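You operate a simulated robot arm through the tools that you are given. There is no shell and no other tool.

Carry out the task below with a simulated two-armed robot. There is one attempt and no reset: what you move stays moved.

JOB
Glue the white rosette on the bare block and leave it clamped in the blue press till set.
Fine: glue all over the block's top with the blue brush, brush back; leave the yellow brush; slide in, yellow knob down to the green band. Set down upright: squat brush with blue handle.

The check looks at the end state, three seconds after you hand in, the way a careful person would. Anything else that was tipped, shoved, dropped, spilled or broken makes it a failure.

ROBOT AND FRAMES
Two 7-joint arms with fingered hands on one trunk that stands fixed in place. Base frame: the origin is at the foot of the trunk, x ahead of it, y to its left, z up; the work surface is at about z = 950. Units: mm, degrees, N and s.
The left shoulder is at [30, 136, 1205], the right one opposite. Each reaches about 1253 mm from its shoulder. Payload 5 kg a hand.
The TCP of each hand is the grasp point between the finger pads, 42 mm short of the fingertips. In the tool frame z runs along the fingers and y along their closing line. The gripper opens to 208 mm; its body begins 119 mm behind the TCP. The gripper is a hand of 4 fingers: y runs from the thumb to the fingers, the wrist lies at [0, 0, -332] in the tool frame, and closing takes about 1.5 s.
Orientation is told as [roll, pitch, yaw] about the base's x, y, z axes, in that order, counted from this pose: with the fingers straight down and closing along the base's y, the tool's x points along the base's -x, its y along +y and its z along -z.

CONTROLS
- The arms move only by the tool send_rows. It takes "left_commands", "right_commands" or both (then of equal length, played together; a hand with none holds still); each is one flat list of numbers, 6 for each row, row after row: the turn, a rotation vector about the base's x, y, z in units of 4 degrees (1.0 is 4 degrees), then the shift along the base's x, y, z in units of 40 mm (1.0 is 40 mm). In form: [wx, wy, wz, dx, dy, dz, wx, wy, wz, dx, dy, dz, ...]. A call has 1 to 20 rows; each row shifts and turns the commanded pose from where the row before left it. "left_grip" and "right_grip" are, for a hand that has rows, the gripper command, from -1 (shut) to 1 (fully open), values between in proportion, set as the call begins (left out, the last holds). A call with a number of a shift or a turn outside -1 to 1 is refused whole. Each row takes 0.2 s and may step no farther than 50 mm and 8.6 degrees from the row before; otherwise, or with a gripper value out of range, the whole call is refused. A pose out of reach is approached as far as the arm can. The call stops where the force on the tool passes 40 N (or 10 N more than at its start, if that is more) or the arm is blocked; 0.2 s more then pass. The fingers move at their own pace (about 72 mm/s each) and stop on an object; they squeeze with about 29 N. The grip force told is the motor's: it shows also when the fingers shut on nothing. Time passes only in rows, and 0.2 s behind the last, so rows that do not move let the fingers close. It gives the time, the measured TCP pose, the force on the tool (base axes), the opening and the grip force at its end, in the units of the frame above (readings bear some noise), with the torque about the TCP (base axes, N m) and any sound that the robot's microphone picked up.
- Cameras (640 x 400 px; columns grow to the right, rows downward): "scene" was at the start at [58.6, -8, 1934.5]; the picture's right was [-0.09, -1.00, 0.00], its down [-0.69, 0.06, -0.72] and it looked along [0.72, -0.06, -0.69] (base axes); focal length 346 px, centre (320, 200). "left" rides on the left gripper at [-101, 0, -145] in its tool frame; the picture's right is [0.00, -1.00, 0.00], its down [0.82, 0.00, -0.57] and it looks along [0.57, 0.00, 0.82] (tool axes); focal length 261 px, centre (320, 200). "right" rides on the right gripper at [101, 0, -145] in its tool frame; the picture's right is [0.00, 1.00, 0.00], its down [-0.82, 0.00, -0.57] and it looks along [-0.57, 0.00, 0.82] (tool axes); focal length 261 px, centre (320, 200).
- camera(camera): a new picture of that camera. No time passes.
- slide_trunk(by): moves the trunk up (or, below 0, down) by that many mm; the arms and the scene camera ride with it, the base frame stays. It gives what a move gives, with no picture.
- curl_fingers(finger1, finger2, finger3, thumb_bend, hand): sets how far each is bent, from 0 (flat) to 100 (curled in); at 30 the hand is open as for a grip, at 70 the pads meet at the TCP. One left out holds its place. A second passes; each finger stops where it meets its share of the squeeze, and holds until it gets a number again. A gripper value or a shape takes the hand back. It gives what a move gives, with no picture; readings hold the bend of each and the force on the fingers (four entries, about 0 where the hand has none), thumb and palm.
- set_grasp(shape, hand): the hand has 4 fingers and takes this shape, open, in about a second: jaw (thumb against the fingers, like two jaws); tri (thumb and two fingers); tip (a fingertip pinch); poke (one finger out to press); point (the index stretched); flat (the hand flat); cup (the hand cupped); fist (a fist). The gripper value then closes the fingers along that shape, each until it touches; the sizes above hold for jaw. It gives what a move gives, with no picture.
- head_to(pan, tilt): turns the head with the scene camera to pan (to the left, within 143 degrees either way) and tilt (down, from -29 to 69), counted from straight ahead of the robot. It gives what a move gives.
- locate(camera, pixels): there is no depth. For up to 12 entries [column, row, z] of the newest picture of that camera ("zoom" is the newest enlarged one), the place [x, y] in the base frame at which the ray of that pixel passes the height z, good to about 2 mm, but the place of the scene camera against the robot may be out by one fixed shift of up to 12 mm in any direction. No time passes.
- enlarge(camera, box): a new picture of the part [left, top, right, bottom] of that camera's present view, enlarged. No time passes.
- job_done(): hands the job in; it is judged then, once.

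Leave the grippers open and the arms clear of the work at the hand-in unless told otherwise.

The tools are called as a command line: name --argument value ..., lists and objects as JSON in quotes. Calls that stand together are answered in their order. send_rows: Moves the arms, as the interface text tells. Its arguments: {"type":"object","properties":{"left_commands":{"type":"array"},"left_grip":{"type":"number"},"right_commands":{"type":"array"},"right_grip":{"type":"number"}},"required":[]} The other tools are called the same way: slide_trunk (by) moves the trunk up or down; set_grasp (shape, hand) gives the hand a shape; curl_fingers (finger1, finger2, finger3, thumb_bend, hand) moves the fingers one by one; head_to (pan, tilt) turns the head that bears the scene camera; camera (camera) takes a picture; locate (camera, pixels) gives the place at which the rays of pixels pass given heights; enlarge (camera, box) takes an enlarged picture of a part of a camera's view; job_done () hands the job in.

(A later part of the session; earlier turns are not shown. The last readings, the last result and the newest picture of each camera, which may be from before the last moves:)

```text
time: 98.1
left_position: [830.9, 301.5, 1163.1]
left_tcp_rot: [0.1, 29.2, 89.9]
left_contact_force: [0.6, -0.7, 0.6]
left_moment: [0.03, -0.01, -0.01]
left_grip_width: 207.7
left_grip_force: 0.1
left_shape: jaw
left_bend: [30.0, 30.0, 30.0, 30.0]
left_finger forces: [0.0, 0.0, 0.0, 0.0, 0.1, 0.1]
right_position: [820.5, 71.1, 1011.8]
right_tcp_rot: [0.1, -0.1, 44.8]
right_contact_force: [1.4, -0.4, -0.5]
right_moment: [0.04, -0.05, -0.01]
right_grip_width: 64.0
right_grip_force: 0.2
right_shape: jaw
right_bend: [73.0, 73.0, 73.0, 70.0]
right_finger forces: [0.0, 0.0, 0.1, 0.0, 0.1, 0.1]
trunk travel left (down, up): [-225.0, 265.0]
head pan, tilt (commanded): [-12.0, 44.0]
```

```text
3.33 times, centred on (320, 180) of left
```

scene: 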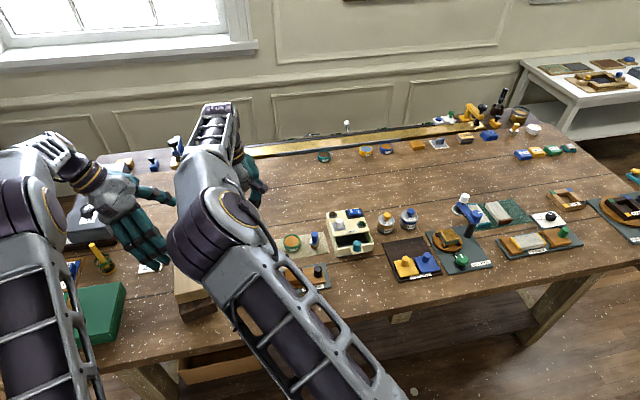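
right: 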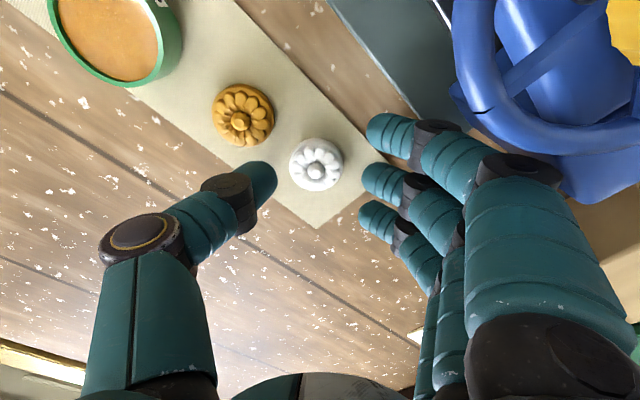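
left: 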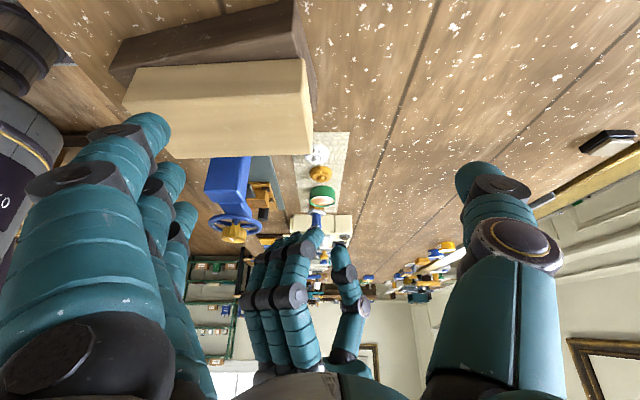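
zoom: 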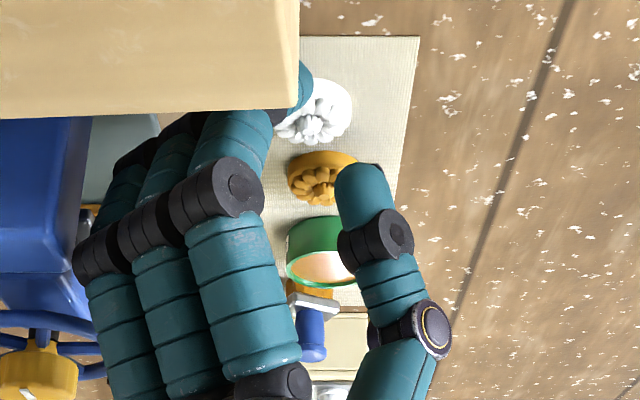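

Rosette lies between thumb and middle finger, about 4 mm nearer the thumb. I shift 4 mm thumb-ward and lower to z≈998.

send_rows --right_commands '[0, 0, 0, 0.07, -0.07, 0, 0, 0, 0, 0, 0, -0.2, 0, 0, 0, 0, 0, -0.15, 0, 0, 0, 0, 0, 0]'

camera --camera "right"

enlarge --camera "right" --box '[250, 120, 400, 230]'

```text
time: 99.1
left_position: [831.2, 301.7, 1163.9]
left_tcp_rot: [0.0, 29.1, 90.0]
left_contact_force: [0.3, -0.2, 0.0]
left_moment: [-0.02, 0.03, 0.06]
left_grip_width: 207.8
left_grip_force: 0.1
left_shape: jaw
left_bend: [30.0, 30.0, 30.0, 30.0]
left_finger forces: [0.0, 0.0, 0.0, 0.0, 0.0, 0.0]
right_position: [824.8, 69.7, 997.8]
right_tcp_rot: [0.1, -0.1, 44.8]
right_contact_force: [0.3, 0.2, -0.1]
right_moment: [-0.02, 0.03, 0.04]
right_grip_width: 64.1
right_grip_force: 0.1
right_shape: jaw
right_bend: [73.0, 73.0, 73.0, 70.0]
right_finger forces: [0.1, 0.1, 0.1, 0.1, 0.0, 0.0]
trunk travel left (down, up): [-225.0, 265.0]
head pan, tilt (commanded): [-12.0, 44.0]
```

```text
taken
```

right: 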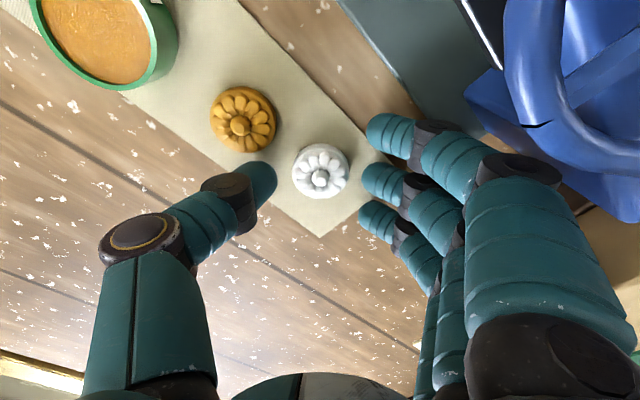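

```text
3.64 times, centred on (325, 175) of right
```

zoom: 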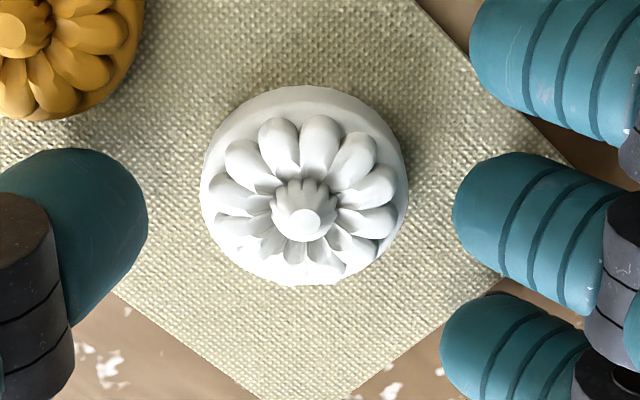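

Well centred. I lower 2.5 mm more and close gently to near-contact.

send_rows --right_commands '[0, 0, 0, 0, 0, -0.06, 0, 0, 0, 0, 0, 0]'

send_rows --right_commands '[0, 0, 0, 0, 0, 0, 0, 0, 0, 0, 0, 0, 0, 0, 0, 0, 0, 0, 0, 0, 0, 0, 0, 0, 0, 0, 0, 0, 0, 0]' --right_grip -0.6

enlarge --camera "right" --box '[250, 120, 400, 230]'

enlarge --camera "left" --box '[280, 120, 360, 180]'

```text
time: 99.7
left_position: [831.2, 300.8, 1163.8]
left_tcp_rot: [0.0, 29.2, 90.0]
left_contact_force: [0.8, -0.2, -0.4]
left_moment: [0.01, -0.04, -0.01]
left_grip_width: 207.9
left_grip_force: 0.1
left_shape: jaw
left_bend: [30.0, 30.0, 30.0, 30.0]
left_finger forces: [0.0, 0.0, 0.0, 0.1, 0.0, 0.0]
right_position: [824.6, 69.3, 995.2]
right_tcp_rot: [0.1, -0.1, 44.8]
right_contact_force: [0.0, -0.1, -0.5]
right_moment: [0.02, 0.01, -0.02]
right_grip_width: 63.8
right_grip_force: 0.0
right_shape: jaw
right_bend: [73.0, 73.0, 73.0, 70.0]
right_finger forces: [0.1, 0.0, 0.0, 0.1, 0.1, 0.0]
trunk travel left (down, up): [-225.0, 265.0]
head pan, tilt (commanded): [-12.0, 44.0]
```

```text
time: 100.9
left_position: [830.5, 301.0, 1163.5]
left_tcp_rot: [0.0, 29.1, 90.0]
left_contact_force: [-0.1, -0.2, 0.3]
left_moment: [0.02, 0.01, -0.02]
left_grip_width: 207.7
left_grip_force: 0.0
left_shape: jaw
left_bend: [30.0, 30.0, 30.0, 30.0]
left_finger forces: [0.1, 0.0, 0.1, 0.0, 0.1, 0.0]
right_position: [824.0, 68.0, 997.2]
right_tcp_rot: [0.1, -0.1, 44.7]
right_contact_force: [1.0, -2.9, 5.7]
right_moment: [0.05, 0.08, -0.01]
right_grip_width: 18.3
right_grip_force: 29.0
right_shape: jaw
right_bend: [70.0, 72.0, 70.0, 71.0]
right_finger forces: [0.0, 17.2, 0.0, 0.1, 19.8, 0.1]
trunk travel left (down, up): [-225.0, 265.0]
head pan, tilt (commanded): [-12.0, 44.0]
```

```text
3.64 times, centred on (325, 175) of right
```

zoom: 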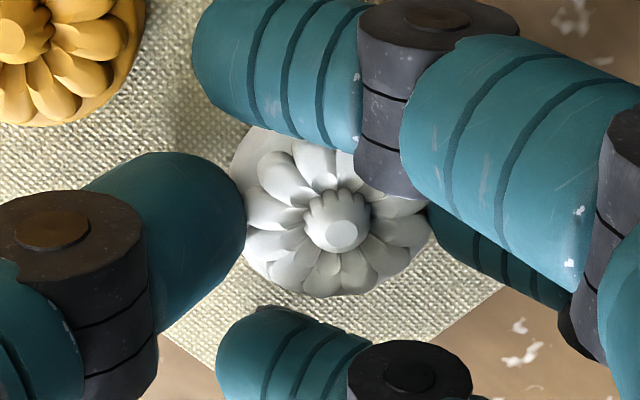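

```text
6.67 times, centred on (320, 150) of left
```

zoom: 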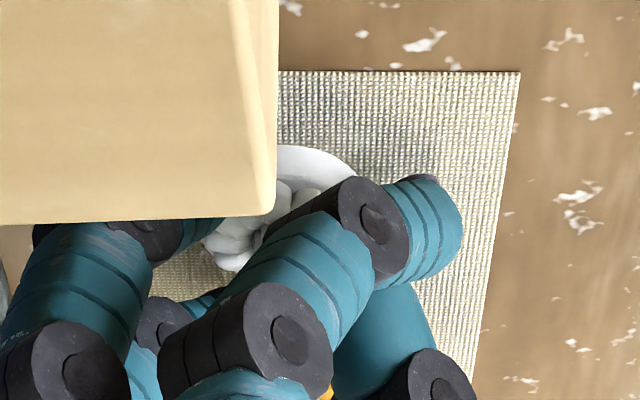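

Gripped: middle finger 17.2 N, thumb 19.8 N. I lift 6 mm slowly and look whether it stays level.

send_rows --right_commands '[0, 0, 0, 0, 0, 0.08, 0, 0, 0, 0, 0, 0.1, 0, 0, 0, 0, 0, 0]'

enlarge --camera "right" --box '[250, 120, 400, 230]'

enlarge --camera "left" --box '[280, 120, 360, 180]'

```text
time: 101.7
left_position: [831.6, 301.2, 1162.5]
left_tcp_rot: [0.0, 29.2, 90.0]
left_contact_force: [-0.4, 1.3, -0.4]
left_moment: [0.0, 0.02, -0.02]
left_grip_width: 207.9
left_grip_force: 0.1
left_shape: jaw
left_bend: [30.0, 30.0, 30.0, 30.0]
left_finger forces: [0.0, 0.0, 0.0, 0.1, 0.0, 0.1]
right_position: [823.7, 69.8, 1002.7]
right_tcp_rot: [0.1, -0.2, 44.9]
right_contact_force: [-1.0, 0.6, -0.5]
right_moment: [0.0, -0.04, 0.03]
right_grip_width: 17.7
right_grip_force: 28.9
right_shape: jaw
right_bend: [70.0, 71.0, 70.0, 71.0]
right_finger forces: [0.0, 17.5, 0.0, 0.1, 17.4, 0.0]
trunk travel left (down, up): [-225.0, 265.0]
head pan, tilt (commanded): [-12.0, 44.0]
```

```text
3.64 times, centred on (325, 175) of right
```

zoom: 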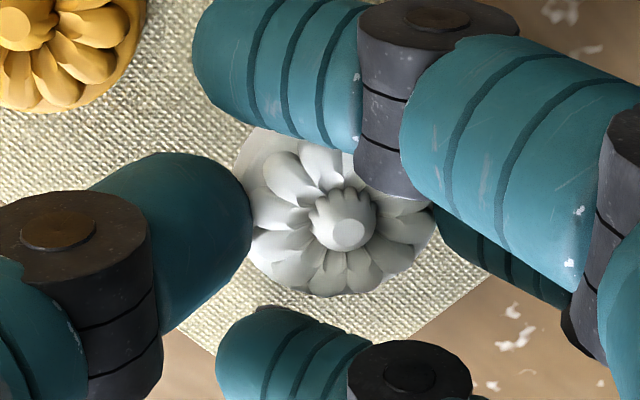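

```text
6.67 times, centred on (320, 150) of left
```

zoom: 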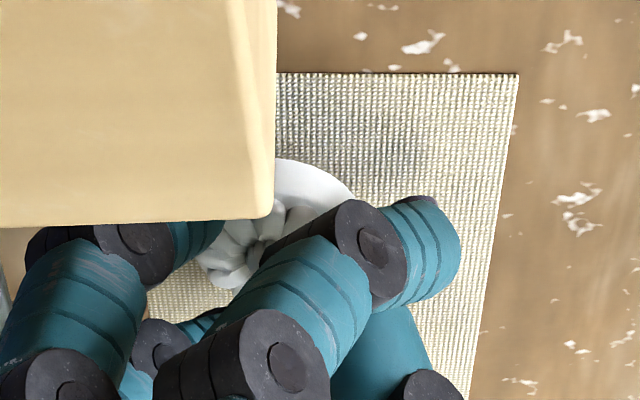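

The rosette is held fairly level. I raise it well above the press (TCP z ≈ 1165), then look again.

send_rows --right_commands '[0, 0, 0, 0, 0, 0.3, 0, 0, 0, 0, 0, 0.5, 0, 0, 0, 0, 0, 0.7, 0, 0, 0, 0, 0, 0.7, 0, 0, 0, 0, 0, 0.7, 0, 0, 0, 0, 0, 0.7, 0, 0, 0, 0, 0, 0.5, 0, 0, 0, 0, 0, 0]'

enlarge --camera "right" --box '[250, 120, 400, 230]'

enlarge --camera "left" --box '[240, 160, 400, 280]'

```text
time: 103.5
left_position: [830.6, 300.4, 1162.5]
left_tcp_rot: [0.1, 29.2, 90.0]
left_contact_force: [0.6, -0.1, 0.7]
left_moment: [0.0, 0.0, -0.03]
left_grip_width: 207.7
left_grip_force: 0.0
left_shape: jaw
left_bend: [30.0, 30.0, 30.0, 30.0]
left_finger forces: [0.0, 0.0, 0.1, 0.1, 0.1, 0.1]
right_position: [822.9, 69.5, 1166.1]
right_tcp_rot: [0.2, -0.1, 44.9]
right_contact_force: [0.1, 0.4, -0.7]
right_moment: [-0.02, 0.03, 0.01]
right_grip_width: 17.4
right_grip_force: 28.9
right_shape: jaw
right_bend: [70.0, 71.0, 70.0, 71.0]
right_finger forces: [0.0, 17.5, 0.0, 0.0, 17.4, 0.1]
trunk travel left (down, up): [-225.0, 265.0]
head pan, tilt (commanded): [-12.0, 44.0]
```

```text
3.64 times, centred on (325, 175) of right
```

zoom: 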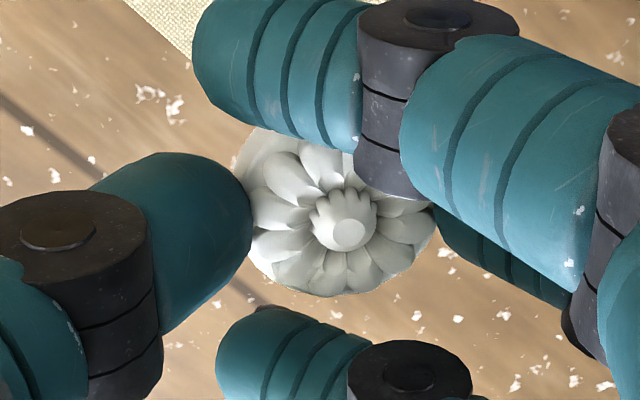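

```text
3.33 times, centred on (320, 220) of left
```

zoom: 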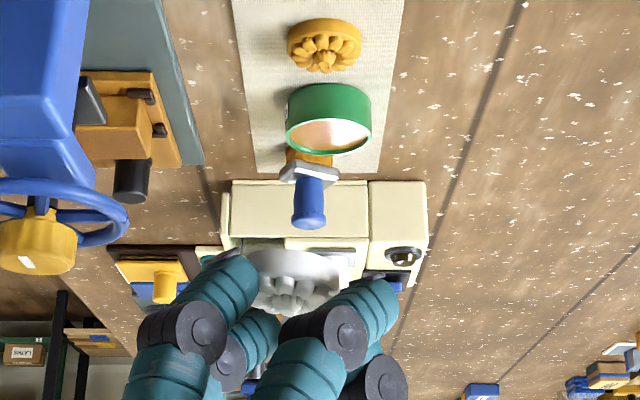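

Held securely. I zoom on the rosette from the left to judge its tilt.

enlarge --camera "left" --box '[285, 215, 345, 260]'

```text
8.89 times, centred on (315, 238) of left
```

zoom: 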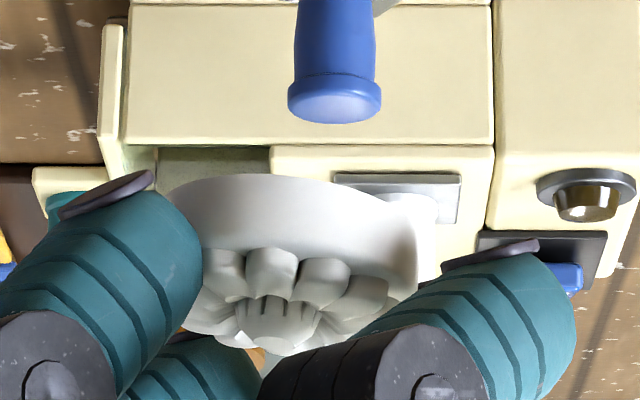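

It leans only a few degrees. I carry it at this height over the block, turning the hand to yaw 90°.

send_rows --right_commands '[0, 0, 0.9375, -0.277, -0.28, 0, 0, 0, 0.9375, -0.277, -0.28, 0, 0, 0, 0.9375, -0.277, -0.28, 0, 0, 0, 0.9375, -0.277, -0.28, 0, 0, 0, 0.9375, -0.277, -0.28, 0, 0, 0, 0.9375, -0.277, -0.28, 0, 0, 0, 0.9375, -0.277, -0.28, 0, 0, 0, 0.9375, -0.277, -0.28, 0, 0, 0, 0.9375, -0.277, -0.28, 0, 0, 0, 0.9375, -0.277, -0.28, 0, 0, 0, 0.9375, -0.277, -0.28, 0, 0, 0, 0.9375, -0.277, -0.28, 0, 0, 0, 0, 0, 0, 0]'

camera --camera "right"

enlarge --camera "right" --box '[250, 120, 400, 230]'

camera --camera "left"

```text
time: 106.3
left_position: [831.7, 301.2, 1162.5]
left_tcp_rot: [0.0, 29.3, 89.9]
left_contact_force: [0.4, -0.2, 0.2]
left_moment: [-0.03, 0.03, -0.04]
left_grip_width: 207.8
left_grip_force: 0.0
left_shape: jaw
left_bend: [30.0, 30.0, 30.0, 30.0]
left_finger forces: [0.0, 0.0, 0.0, 0.1, 0.1, 0.1]
right_position: [691.1, -64.2, 1166.9]
right_tcp_rot: [0.1, -0.1, 89.9]
right_contact_force: [-0.3, 0.8, -0.2]
right_moment: [-0.07, -0.01, 0.01]
right_grip_width: 17.6
right_grip_force: 29.5
right_shape: jaw
right_bend: [70.0, 71.0, 70.0, 71.0]
right_finger forces: [0.0, 17.5, 0.1, 0.0, 17.4, 0.0]
trunk travel left (down, up): [-225.0, 265.0]
head pan, tilt (commanded): [-12.0, 44.0]
```

```text
taken
```

right: 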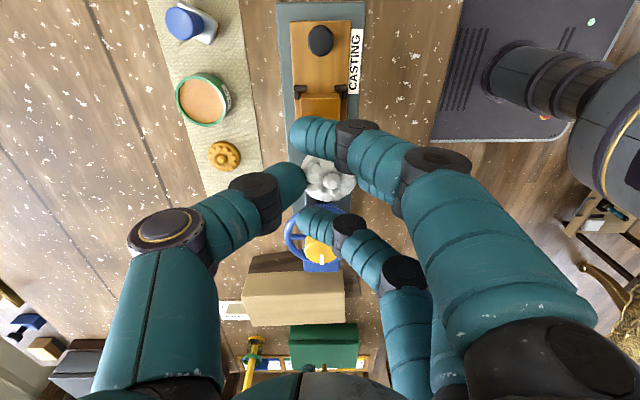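

```text
3.64 times, centred on (325, 175) of right
```

zoom: 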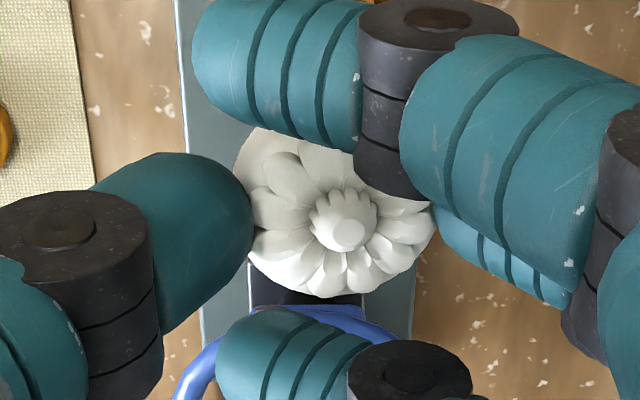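

```text
taken
```

left: 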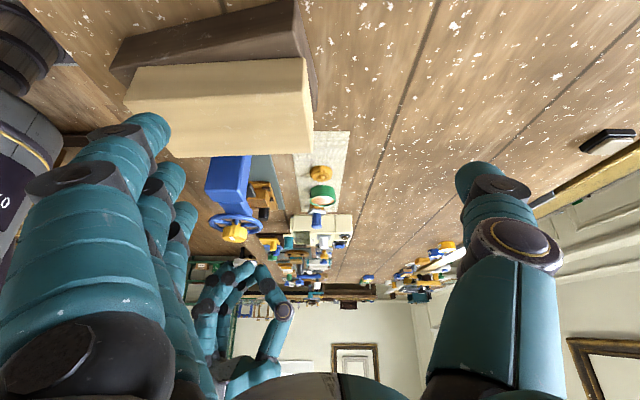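

I enlarge the rosette in the left view (about (243,268)) to judge level along x.

enlarge --camera "left" --box '[205, 240, 285, 300]'

locate --camera "right" --pixels '[[331.5, 183.5, 1139], [331.5, 178.3, 1131], [304.5, 175, 1131], [356, 178, 1131], [331, 201.5, 1131], [320, 88, 995]]'

```text
6.67 times, centred on (245, 270) of left
```

zoom: 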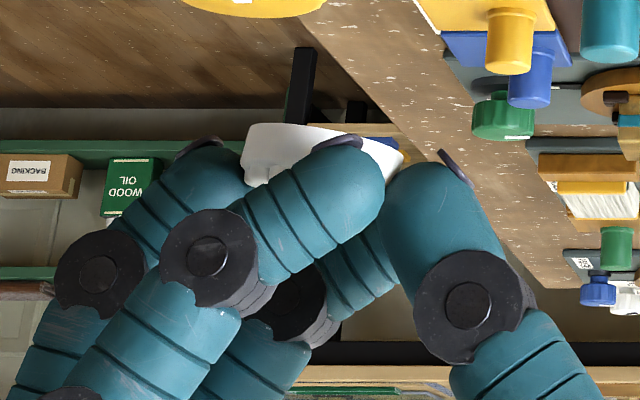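

```text
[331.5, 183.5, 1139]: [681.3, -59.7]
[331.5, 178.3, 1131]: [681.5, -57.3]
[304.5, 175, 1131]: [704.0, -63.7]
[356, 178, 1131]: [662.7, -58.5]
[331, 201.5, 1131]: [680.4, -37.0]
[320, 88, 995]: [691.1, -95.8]
```

The rosette's +x (thumb) side is about 10° high. I pitch the hand +10° about y to level it and shift so the rosette's centre lies over the block centre (690.5,−65).

send_rows --right_commands '[0, 1, 0, 0.12, -0.042, 0, 0, 1, 0, 0.12, -0.042, 0, 0, 0.5, 0, 0.12, -0.042, 0, 0, 0, 0, 0, 0, -0.5, 0, 0, 0, 0, 0, -0.5, 0, 0, 0, 0, 0, -0.5, 0, 0, 0, 0, 0, -0.5, 0, 0, 0, 0, 0, 0]'

camera --camera "right"

enlarge --camera "right" --box '[250, 80, 400, 230]'

enlarge --camera "left" --box '[205, 200, 285, 270]'

```text
time: 108.1
left_position: [830.4, 301.2, 1162.3]
left_tcp_rot: [-0.1, 29.2, 90.0]
left_contact_force: [0.0, -0.3, 0.3]
left_moment: [0.04, -0.02, 0.03]
left_grip_width: 208.0
left_grip_force: 0.0
left_shape: jaw
left_bend: [30.0, 30.0, 30.0, 30.0]
left_finger forces: [0.0, 0.0, 0.1, 0.1, 0.1, 0.0]
right_position: [704.2, -71.5, 1088.3]
right_tcp_rot: [10.2, -0.2, 89.8]
right_contact_force: [-0.3, 0.6, -0.2]
right_moment: [0.0, -0.04, -0.02]
right_grip_width: 17.5
right_grip_force: 29.2
right_shape: jaw
right_bend: [70.0, 71.0, 70.0, 71.0]
right_finger forces: [0.1, 17.4, 0.0, 0.0, 17.5, 0.0]
trunk travel left (down, up): [-225.0, 265.0]
head pan, tilt (commanded): [-12.0, 44.0]
```

```text
taken
```

right: 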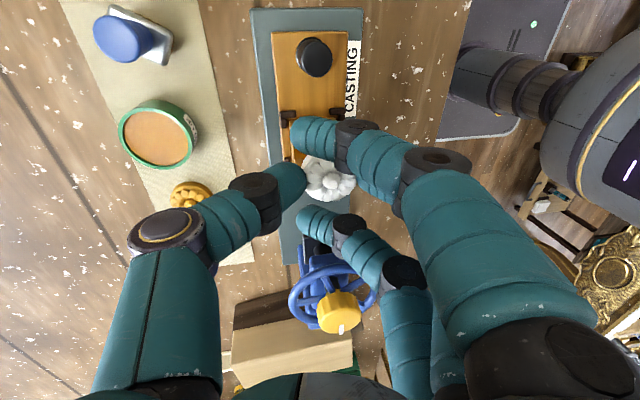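

```text
2.67 times, centred on (325, 155) of right
```

zoom: 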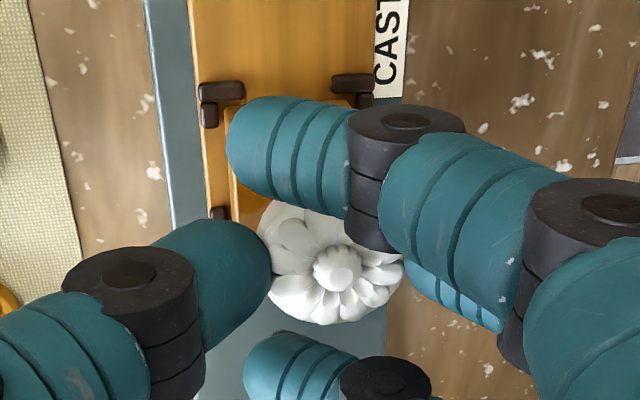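

```text
5.71 times, centred on (245, 235) of left
```

zoom: 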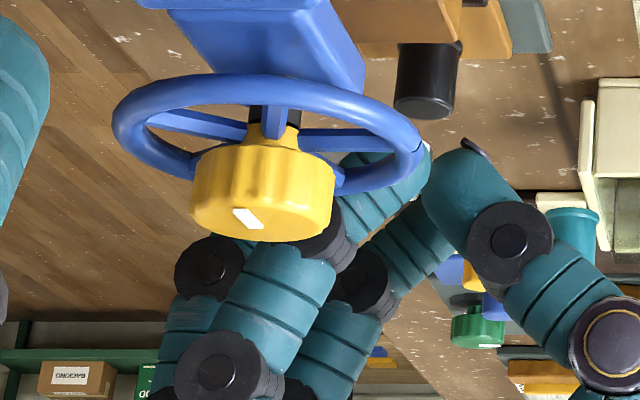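

locate --camera "right" --pixels '[[331.7, 181.2, 1061], [301.8, 169, 1052], [356, 176, 1052], [329, 201.8, 1050], [331, 179, 1052]]'

enlarge --camera "right" --box '[270, 110, 370, 210]'

```text
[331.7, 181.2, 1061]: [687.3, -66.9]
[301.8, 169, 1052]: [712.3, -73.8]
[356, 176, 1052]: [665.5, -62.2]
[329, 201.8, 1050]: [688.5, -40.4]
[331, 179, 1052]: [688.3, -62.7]
```

```text
4.00 times, centred on (320, 160) of right
```

zoom: 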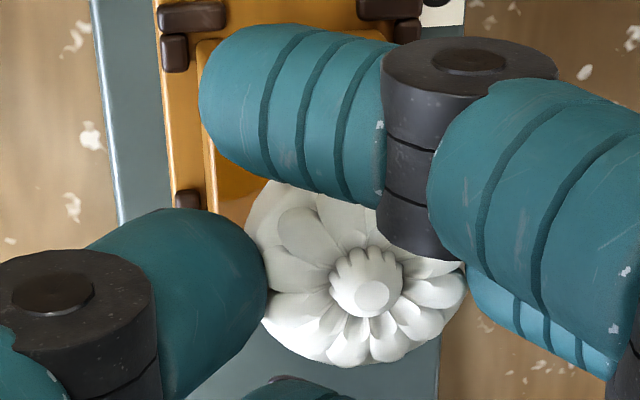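

Rosette centre measures about (688.5,−64.5) against block centre (690.5,−65). I shift +2 mm in x and descend to just above the block.

send_rows --right_commands '[0, 0, 0, 0.05, 0, -0.4, 0, 0, 0, 0, 0, -0.4, 0, 0, 0, 0, 0, -0.2, 0, 0, 0, 0, 0, 0]'

enlarge --camera "right" --box '[260, 100, 380, 220]'

enlarge --camera "left" --box '[225, 180, 305, 240]'

```text
time: 109.1
left_position: [830.8, 302.8, 1163.3]
left_tcp_rot: [0.0, 29.2, 90.0]
left_contact_force: [0.0, -0.4, 0.5]
left_moment: [0.0, -0.02, 0.01]
left_grip_width: 207.8
left_grip_force: 0.0
left_shape: jaw
left_bend: [30.0, 30.0, 30.0, 30.0]
left_finger forces: [0.0, 0.0, 0.0, 0.0, 0.1, 0.0]
right_position: [706.4, -71.7, 1046.8]
right_tcp_rot: [10.1, -0.2, 89.9]
right_contact_force: [0.9, 0.0, -0.5]
right_moment: [-0.01, -0.03, -0.04]
right_grip_width: 17.6
right_grip_force: 28.5
right_shape: jaw
right_bend: [70.0, 71.0, 70.0, 71.0]
right_finger forces: [0.0, 17.4, 0.0, 0.1, 17.5, 0.0]
trunk travel left (down, up): [-225.0, 265.0]
head pan, tilt (commanded): [-12.0, 44.0]
```

```text
3.33 times, centred on (320, 160) of right
```

zoom: 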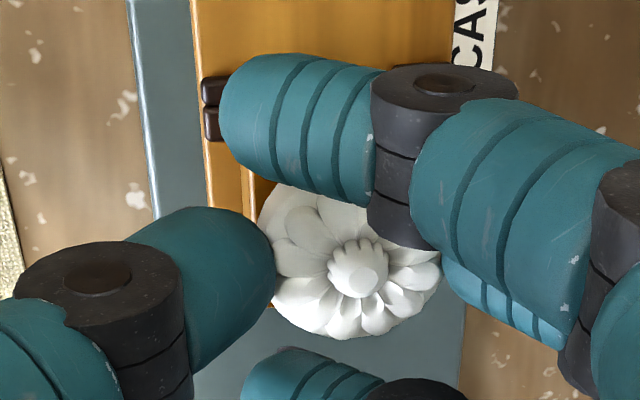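

```text
6.67 times, centred on (265, 210) of left
```

zoom: 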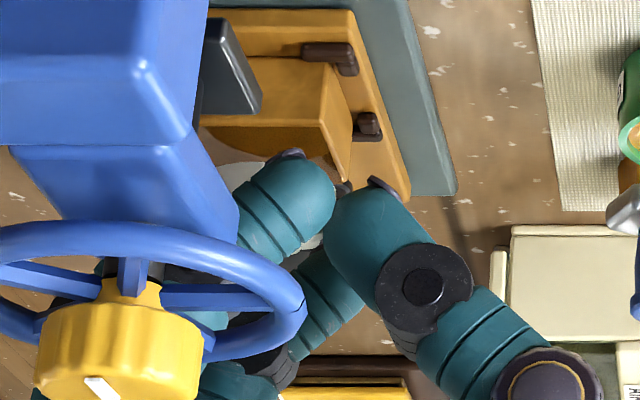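

About 8 mm to go. I lower in small steps and watch the force.

send_rows --right_commands '[0, 0, 0, 0, 0, -0.1, 0, 0, 0, 0, 0, 0]'

send_rows --right_commands '[0, 0, 0, 0, 0, -0.05, 0, 0, 0, 0, 0, 0]'

enlarge --camera "right" --box '[260, 100, 380, 220]'

enlarge --camera "left" --box '[240, 180, 290, 220]'

```text
time: 109.7
left_position: [829.9, 301.2, 1163.8]
left_tcp_rot: [0.0, 29.1, 90.0]
left_contact_force: [0.7, 1.2, -0.6]
left_moment: [0.0, 0.0, -0.02]
left_grip_width: 208.0
left_grip_force: 0.1
left_shape: jaw
left_bend: [30.0, 30.0, 30.0, 30.0]
left_finger forces: [0.0, 0.1, 0.1, 0.0, 0.0, 0.0]
right_position: [705.9, -70.7, 1042.6]
right_tcp_rot: [10.1, -0.1, 89.8]
right_contact_force: [-0.3, -0.7, -0.5]
right_moment: [0.03, 0.02, 0.03]
right_grip_width: 17.4
right_grip_force: 28.8
right_shape: jaw
right_bend: [70.0, 71.0, 70.0, 71.0]
right_finger forces: [0.0, 17.4, 0.1, 0.1, 17.4, 0.1]
trunk travel left (down, up): [-225.0, 265.0]
head pan, tilt (commanded): [-12.0, 44.0]
```

```text
time: 110.3
left_position: [828.7, 302.0, 1162.9]
left_tcp_rot: [-0.1, 29.1, 90.0]
left_contact_force: [0.1, 0.7, 0.3]
left_moment: [-0.01, -0.02, 0.0]
left_grip_width: 207.8
left_grip_force: 0.1
left_shape: jaw
left_bend: [30.0, 30.0, 30.0, 30.0]
left_finger forces: [0.1, 0.0, 0.0, 0.0, 0.1, 0.1]
right_position: [706.3, -70.4, 1040.7]
right_tcp_rot: [10.1, -0.1, 89.8]
right_contact_force: [0.2, -0.3, -0.9]
right_moment: [0.01, -0.01, -0.03]
right_grip_width: 17.5
right_grip_force: 29.2
right_shape: jaw
right_bend: [70.0, 71.0, 70.0, 71.0]
right_finger forces: [0.0, 17.4, 0.1, 0.1, 17.4, 0.1]
trunk travel left (down, up): [-225.0, 265.0]
head pan, tilt (commanded): [-12.0, 44.0]
```

```text
3.33 times, centred on (320, 160) of right
```

zoom: 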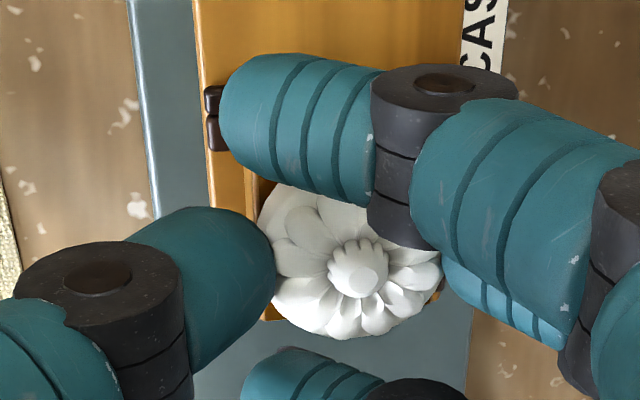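

```text
10.00 times, centred on (265, 200) of left
```

zoom: 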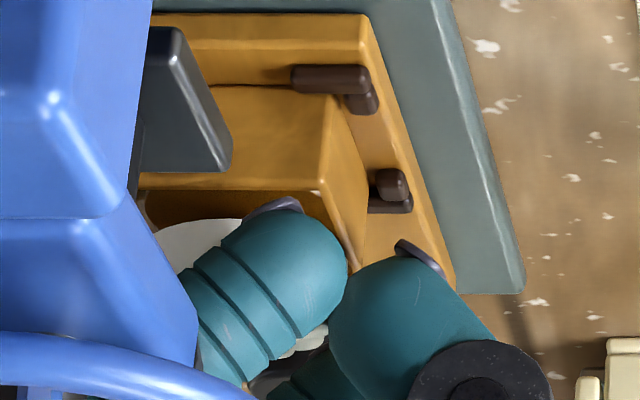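

send_rows --right_commands '[0, 0, 0, 0, 0, -0.04, 0, 0, 0, 0, 0, 0]'

send_rows --right_commands '[0, 0, 0, 0, 0, -0.04, 0, 0, 0, 0, 0, 0]'

enlarge --camera "right" --box '[260, 100, 380, 220]'

enlarge --camera "left" --box '[240, 180, 290, 220]'

```text
time: 110.9
left_position: [831.4, 302.7, 1162.8]
left_tcp_rot: [0.0, 29.2, 90.0]
left_contact_force: [0.2, 0.3, 0.3]
left_moment: [0.0, -0.02, -0.05]
left_grip_width: 207.9
left_grip_force: 0.0
left_shape: jaw
left_bend: [30.0, 30.0, 30.0, 30.0]
left_finger forces: [0.1, 0.1, 0.0, 0.0, 0.1, 0.1]
right_position: [706.9, -71.2, 1039.1]
right_tcp_rot: [10.1, -0.2, 89.8]
right_contact_force: [0.3, 0.4, -1.4]
right_moment: [-0.01, -0.01, -0.03]
right_grip_width: 17.4
right_grip_force: 28.7
right_shape: jaw
right_bend: [70.0, 71.0, 70.0, 71.0]
right_finger forces: [0.0, 17.3, 0.1, 0.0, 17.3, 0.0]
trunk travel left (down, up): [-225.0, 265.0]
head pan, tilt (commanded): [-12.0, 44.0]
```

```text
time: 111.5
left_position: [830.1, 302.7, 1161.7]
left_tcp_rot: [0.0, 29.2, 89.9]
left_contact_force: [-0.9, 0.2, -0.4]
left_moment: [0.02, 0.02, -0.02]
left_grip_width: 208.0
left_grip_force: 0.1
left_shape: jaw
left_bend: [30.0, 30.0, 30.0, 30.0]
left_finger forces: [0.0, 0.0, 0.0, 0.1, 0.0, 0.0]
right_position: [707.1, -69.4, 1037.0]
right_tcp_rot: [10.0, 0.0, 89.8]
right_contact_force: [-0.1, 0.7, -1.0]
right_moment: [-0.01, 0.02, 0.02]
right_grip_width: 17.4
right_grip_force: 28.5
right_shape: jaw
right_bend: [70.0, 71.0, 70.0, 71.0]
right_finger forces: [0.0, 17.4, 0.0, 0.0, 17.4, 0.0]
trunk travel left (down, up): [-225.0, 265.0]
head pan, tilt (commanded): [-12.0, 44.0]
```

```text
3.33 times, centred on (320, 160) of right
```

zoom: 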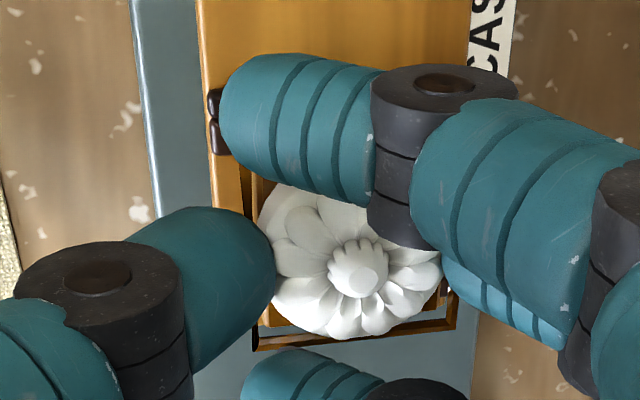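

```text
10.00 times, centred on (265, 200) of left
```

zoom: 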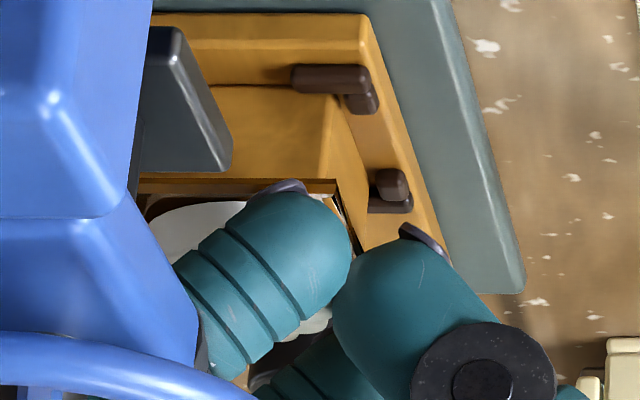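

The rosette sits centred over the block in view (block outline (249–457), rosette centre col 350). I keep lowering.

send_rows --right_commands '[0, 0, 0, 0, 0, -0.04, 0, 0, 0, 0, 0, 0]'

send_rows --right_commands '[0, 0, 0, 0, 0, -0.04, 0, 0, 0, 0, 0, 0]'

enlarge --camera "right" --box '[260, 100, 380, 220]'

enlarge --camera "left" --box '[240, 180, 290, 220]'

```text
time: 112.1
left_position: [831.1, 301.2, 1164.3]
left_tcp_rot: [0.0, 29.2, 89.9]
left_contact_force: [-0.3, 0.0, -0.1]
left_moment: [-0.01, 0.0, 0.0]
left_grip_width: 207.8
left_grip_force: 0.1
left_shape: jaw
left_bend: [30.0, 30.0, 30.0, 30.0]
left_finger forces: [0.0, 0.0, 0.0, 0.1, 0.0, 0.0]
right_position: [706.9, -70.5, 1034.9]
right_tcp_rot: [10.0, 0.0, 89.7]
right_contact_force: [0.6, -0.2, 1.0]
right_moment: [0.01, -0.01, -0.01]
right_grip_width: 17.8
right_grip_force: 29.0
right_shape: jaw
right_bend: [70.0, 71.0, 70.0, 72.0]
right_finger forces: [0.0, 17.8, 0.0, 0.0, 18.0, 0.0]
trunk travel left (down, up): [-225.0, 265.0]
head pan, tilt (commanded): [-12.0, 44.0]
```

```text
time: 112.7
left_position: [829.7, 300.8, 1163.1]
left_tcp_rot: [0.0, 29.1, 90.1]
left_contact_force: [0.3, 0.1, 0.2]
left_moment: [0.0, 0.02, -0.01]
left_grip_width: 208.0
left_grip_force: 0.0
left_shape: jaw
left_bend: [30.0, 30.0, 30.0, 30.0]
left_finger forces: [0.1, 0.1, 0.0, 0.0, 0.0, 0.1]
right_position: [706.3, -70.0, 1033.6]
right_tcp_rot: [10.2, -0.1, 89.8]
right_contact_force: [1.5, 0.4, 5.3]
right_moment: [-0.02, -0.05, -0.01]
right_grip_width: 18.0
right_grip_force: 29.1
right_shape: jaw
right_bend: [70.0, 71.0, 70.0, 72.0]
right_finger forces: [0.0, 18.2, 0.0, 0.1, 19.3, 0.0]
trunk travel left (down, up): [-225.0, 265.0]
head pan, tilt (commanded): [-12.0, 44.0]
```

```text
3.33 times, centred on (320, 160) of right
```

zoom: 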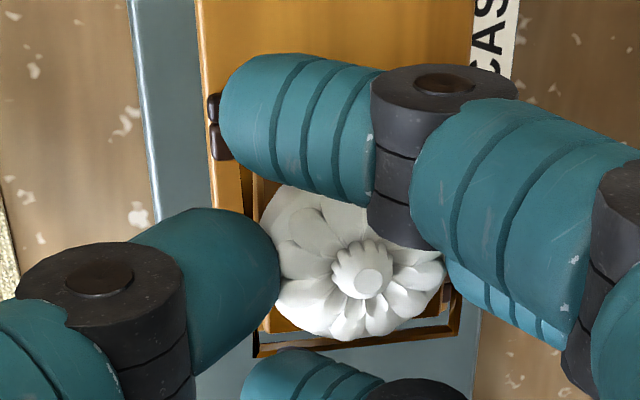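

```text
10.00 times, centred on (265, 200) of left
```

zoom: 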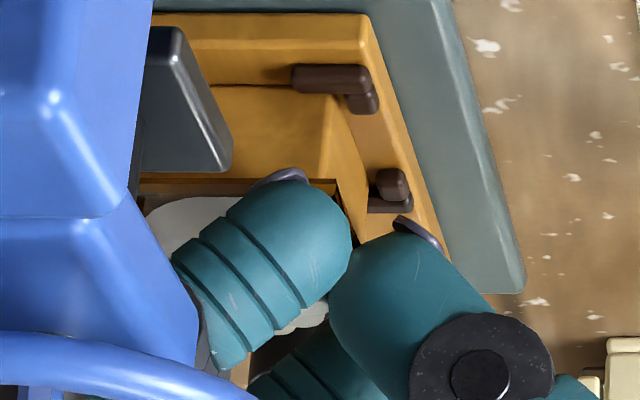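

Contact: 5 N. I look closely whether the rosette or the thumb touches.

enlarge --camera "right" --box '[285, 150, 365, 215]'

enlarge --camera "left" --box '[250, 190, 280, 215]'

```text
6.15 times, centred on (325, 182) of right
```

zoom: 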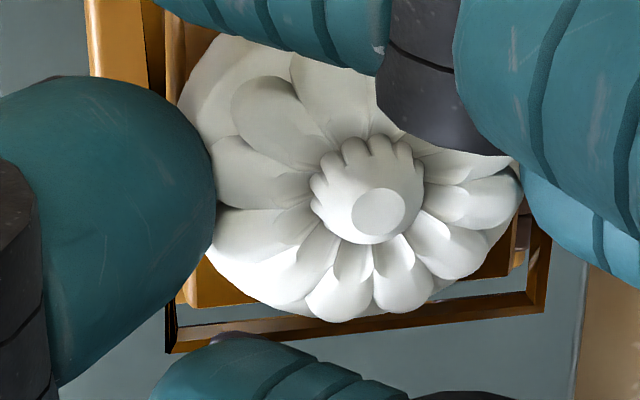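

```text
16.00 times, centred on (265, 202) of left
```

zoom: 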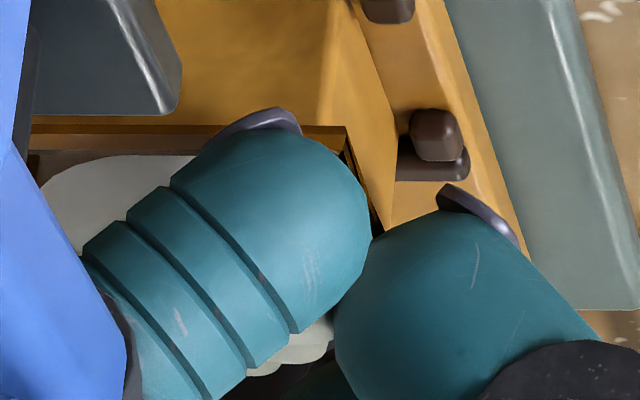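

The rosette is tilted ~20° (+x side high) and the thumb side touches first. I raise 10 mm and pitch the hand another +20° about y around the rosette to level it.

send_rows --right_commands '[0, 0, 0, 0, 0, 0.15, 0, 0, 0, 0, 0, 0.15, 0, 1, 0, 0.055, 0, -0.038, 0, 1, 0, 0.055, 0, -0.038, 0, 1, 0, 0.055, 0, -0.038, 0, 1, 0, 0.055, 0, -0.038, 0, 0, 0, 0, 0, 0]'

enlarge --camera "right" --box '[260, 100, 380, 220]'

enlarge --camera "left" --box '[240, 180, 290, 220]'

```text
time: 114.3
left_position: [830.0, 301.7, 1162.6]
left_tcp_rot: [-0.1, 29.2, 90.1]
left_contact_force: [0.1, 0.0, -0.3]
left_moment: [-0.01, -0.07, 0.04]
left_grip_width: 208.0
left_grip_force: 0.1
left_shape: jaw
left_bend: [30.0, 30.0, 30.0, 30.0]
left_finger forces: [0.1, 0.1, 0.0, 0.0, 0.0, 0.0]
right_position: [715.7, -69.9, 1040.6]
right_tcp_rot: [26.1, -0.1, 89.8]
right_contact_force: [-0.1, -0.1, -0.6]
right_moment: [-0.01, -0.04, -0.02]
right_grip_width: 18.2
right_grip_force: 29.3
right_shape: jaw
right_bend: [70.0, 71.0, 70.0, 72.0]
right_finger forces: [0.0, 17.7, 0.0, 0.0, 17.8, 0.0]
trunk travel left (down, up): [-225.0, 265.0]
head pan, tilt (commanded): [-12.0, 44.0]
```

```text
3.33 times, centred on (320, 160) of right
```

zoom: 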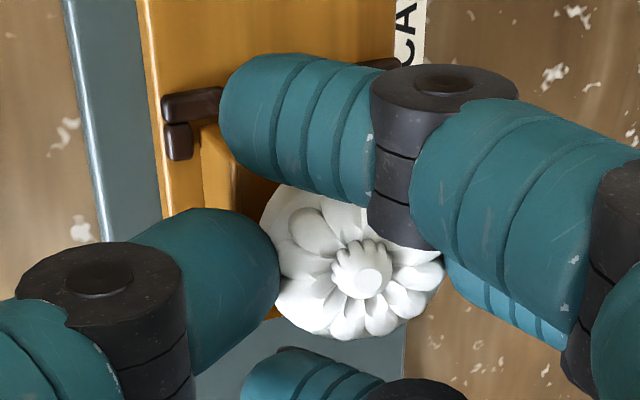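

```text
10.00 times, centred on (265, 200) of left
```

zoom: 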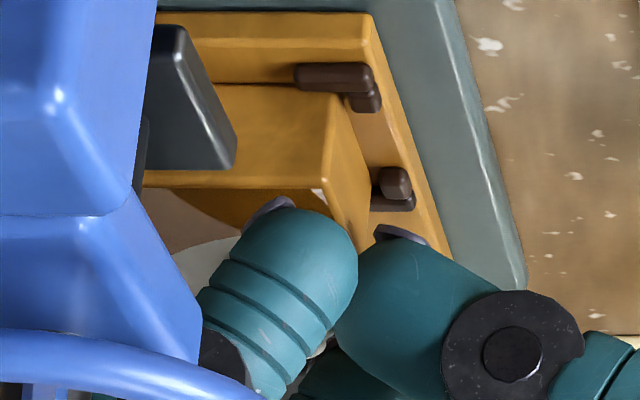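

Relative lean of the rosette in the hand is about 20–25°, so at hand tilt 26° it should now be near level. I check its position over the block.

locate --camera "right" --pixels '[[335.6, 185.5, 1018], [335.6, 185.5, 1014], [303, 168, 1008], [357, 178, 1008], [330, 211.5, 1006]]'

camera --camera "left"

```text
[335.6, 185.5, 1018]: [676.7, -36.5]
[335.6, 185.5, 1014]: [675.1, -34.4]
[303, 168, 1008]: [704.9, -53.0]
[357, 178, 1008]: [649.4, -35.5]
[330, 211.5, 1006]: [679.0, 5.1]
```

```text
taken
```

left: 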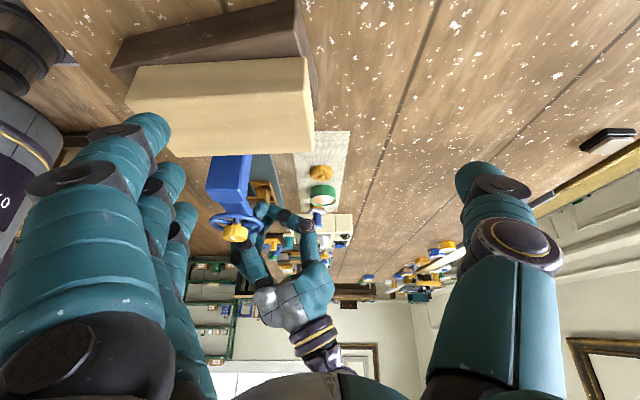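

That used an old picture's pose; I retake and locate in the fresh enlargement.

enlarge --camera "right" --box '[280, 130, 380, 220]'

```text
4.44 times, centred on (330, 175) of right
```

zoom: 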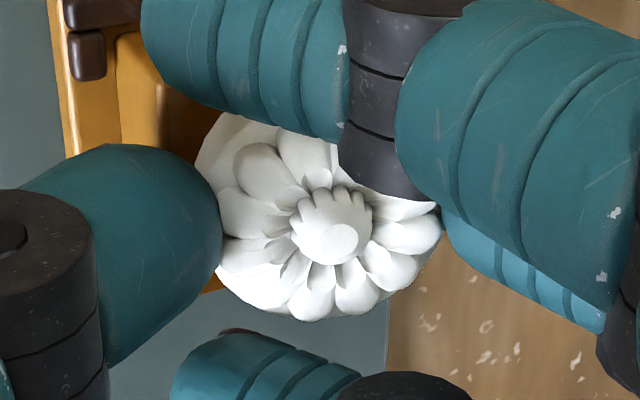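

locate --camera "zoom" --pixels '[[340, 240, 1018], [340, 240, 1014], [195, 185, 1010], [441, 225, 1010], [310, 320, 1007], [318, 215, 1010], [85, 55, 985], [100, 15, 985]]'

```text
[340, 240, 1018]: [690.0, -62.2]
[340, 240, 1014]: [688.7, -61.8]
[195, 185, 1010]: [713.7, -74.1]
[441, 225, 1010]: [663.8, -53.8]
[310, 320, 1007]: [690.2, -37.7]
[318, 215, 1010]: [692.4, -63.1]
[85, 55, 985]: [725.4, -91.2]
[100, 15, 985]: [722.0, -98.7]
```

Rosette centre ≈ (689.5,−62). I nudge (+1,−2) mm and lower stepwise.

send_rows --right_commands '[0, 0, 0, 0.025, -0.05, -0.05, 0, 0, 0, 0, 0, -0.05, 0, 0, 0, 0, 0, 0]'

send_rows --right_commands '[0, 0, 0, 0, 0, -0.05, 0, 0, 0, 0, 0, 0]'

enlarge --camera "right" --box '[280, 130, 380, 220]'

enlarge --camera "left" --box '[240, 180, 290, 220]'

```text
time: 115.1
left_position: [829.5, 300.8, 1163.6]
left_tcp_rot: [0.1, 29.2, 90.0]
left_contact_force: [0.1, -0.4, 0.1]
left_moment: [0.01, -0.01, -0.02]
left_grip_width: 208.0
left_grip_force: 0.0
left_shape: jaw
left_bend: [30.0, 30.0, 30.0, 30.0]
left_finger forces: [0.1, 0.0, 0.0, 0.1, 0.0, 0.0]
right_position: [718.0, -71.7, 1036.0]
right_tcp_rot: [26.1, 0.0, 89.9]
right_contact_force: [-0.8, -0.3, -0.2]
right_moment: [-0.01, -0.02, 0.04]
right_grip_width: 18.2
right_grip_force: 29.3
right_shape: jaw
right_bend: [70.0, 71.0, 70.0, 72.0]
right_finger forces: [0.0, 17.7, 0.1, 0.1, 17.8, 0.0]
trunk travel left (down, up): [-225.0, 265.0]
head pan, tilt (commanded): [-12.0, 44.0]
```

```text
time: 115.7
left_position: [831.1, 302.3, 1163.6]
left_tcp_rot: [-0.1, 29.2, 90.0]
left_contact_force: [-0.1, -0.4, 0.1]
left_moment: [0.01, 0.01, -0.01]
left_grip_width: 207.9
left_grip_force: 0.1
left_shape: jaw
left_bend: [30.0, 30.0, 30.0, 30.0]
left_finger forces: [0.0, 0.0, 0.0, 0.0, 0.1, 0.0]
right_position: [716.8, -71.7, 1035.5]
right_tcp_rot: [26.1, 0.0, 89.7]
right_contact_force: [1.5, 0.2, 4.6]
right_moment: [-0.01, -0.04, 0.03]
right_grip_width: 17.8
right_grip_force: 28.9
right_shape: jaw
right_bend: [70.0, 71.0, 70.0, 72.0]
right_finger forces: [0.1, 18.7, 0.1, 0.0, 18.4, 0.0]
trunk travel left (down, up): [-225.0, 265.0]
head pan, tilt (commanded): [-12.0, 44.0]
```

```text
4.44 times, centred on (330, 175) of right
```

zoom: 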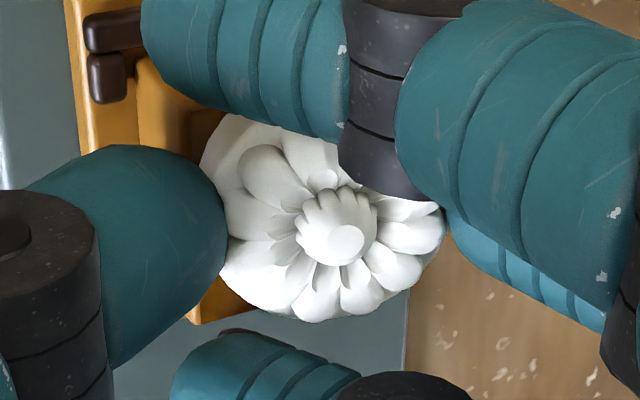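

```text
10.00 times, centred on (265, 200) of left
```

zoom: 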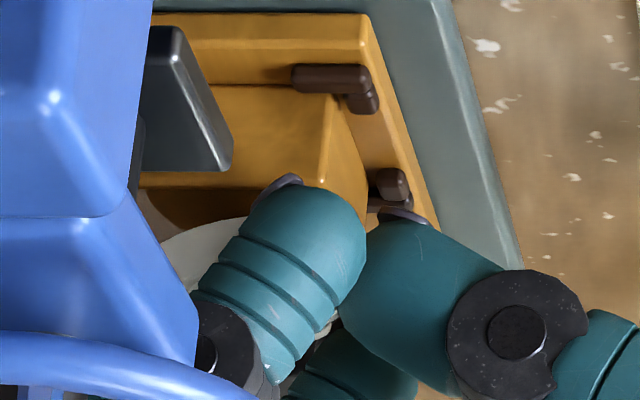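

Contact again at 4.6 N. I locate block corner and rosette edge in this same left enlargement to compare directly.

locate --camera "zoom" --pixels '[[325, 187, 995], [365, 222, 995], [160, 250, 996], [240, 220, 996], [405, 213, 985], [145, 187, 995]]'

enlarge --camera "left" --box '[245, 190, 285, 220]'

```text
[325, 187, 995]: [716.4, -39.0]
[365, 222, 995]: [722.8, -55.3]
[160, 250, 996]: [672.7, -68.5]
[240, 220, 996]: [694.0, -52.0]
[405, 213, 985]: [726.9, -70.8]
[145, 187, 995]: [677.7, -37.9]
```

```text
13.33 times, centred on (265, 205) of left
```

zoom: 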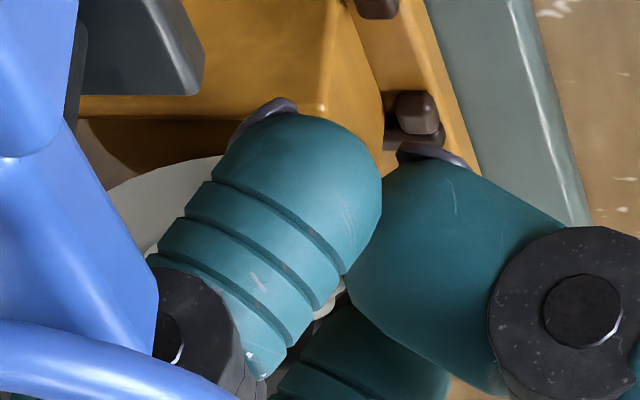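

The force/moment suggests the +x edge touches now (over-rotated ~8°), and the y alignment is unsure. I look with the scene camera for a better view.

camera --camera "scene"

enlarge --camera "scene" --box '[230, 230, 350, 310]'

```text
taken
```

scene: 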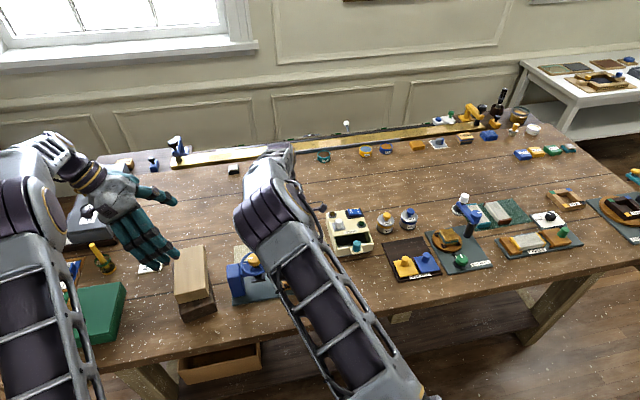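

```text
5.00 times, centred on (290, 270) of scene
```

zoom: 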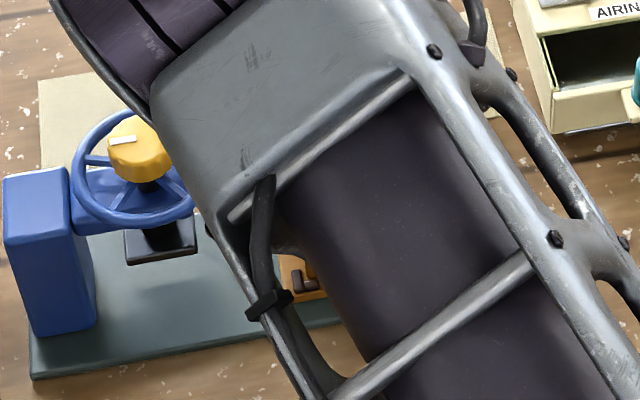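

I doubt the last locate values, so I take a full right picture at this pose and locate several known features (bud, bracket, block edge) at two heights.

camera --camera "right"

locate --camera "right" --pixels '[[336, 185, 1016], [336, 185, 996], [283, 152, 985], [283, 152, 965], [282, 139, 985], [303, 165, 1003], [358, 181, 1003], [330, 202, 1003]]'

```text
taken
```

right: 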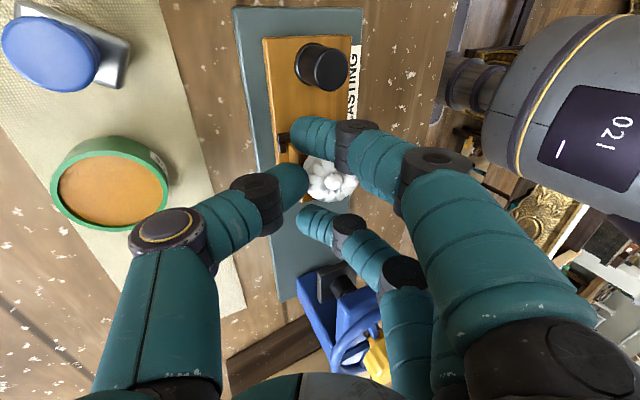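

```text
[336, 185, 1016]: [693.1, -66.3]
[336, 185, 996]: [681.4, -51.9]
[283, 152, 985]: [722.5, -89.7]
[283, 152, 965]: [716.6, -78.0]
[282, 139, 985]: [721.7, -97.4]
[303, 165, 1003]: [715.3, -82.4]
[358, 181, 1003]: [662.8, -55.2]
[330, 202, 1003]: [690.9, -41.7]
```

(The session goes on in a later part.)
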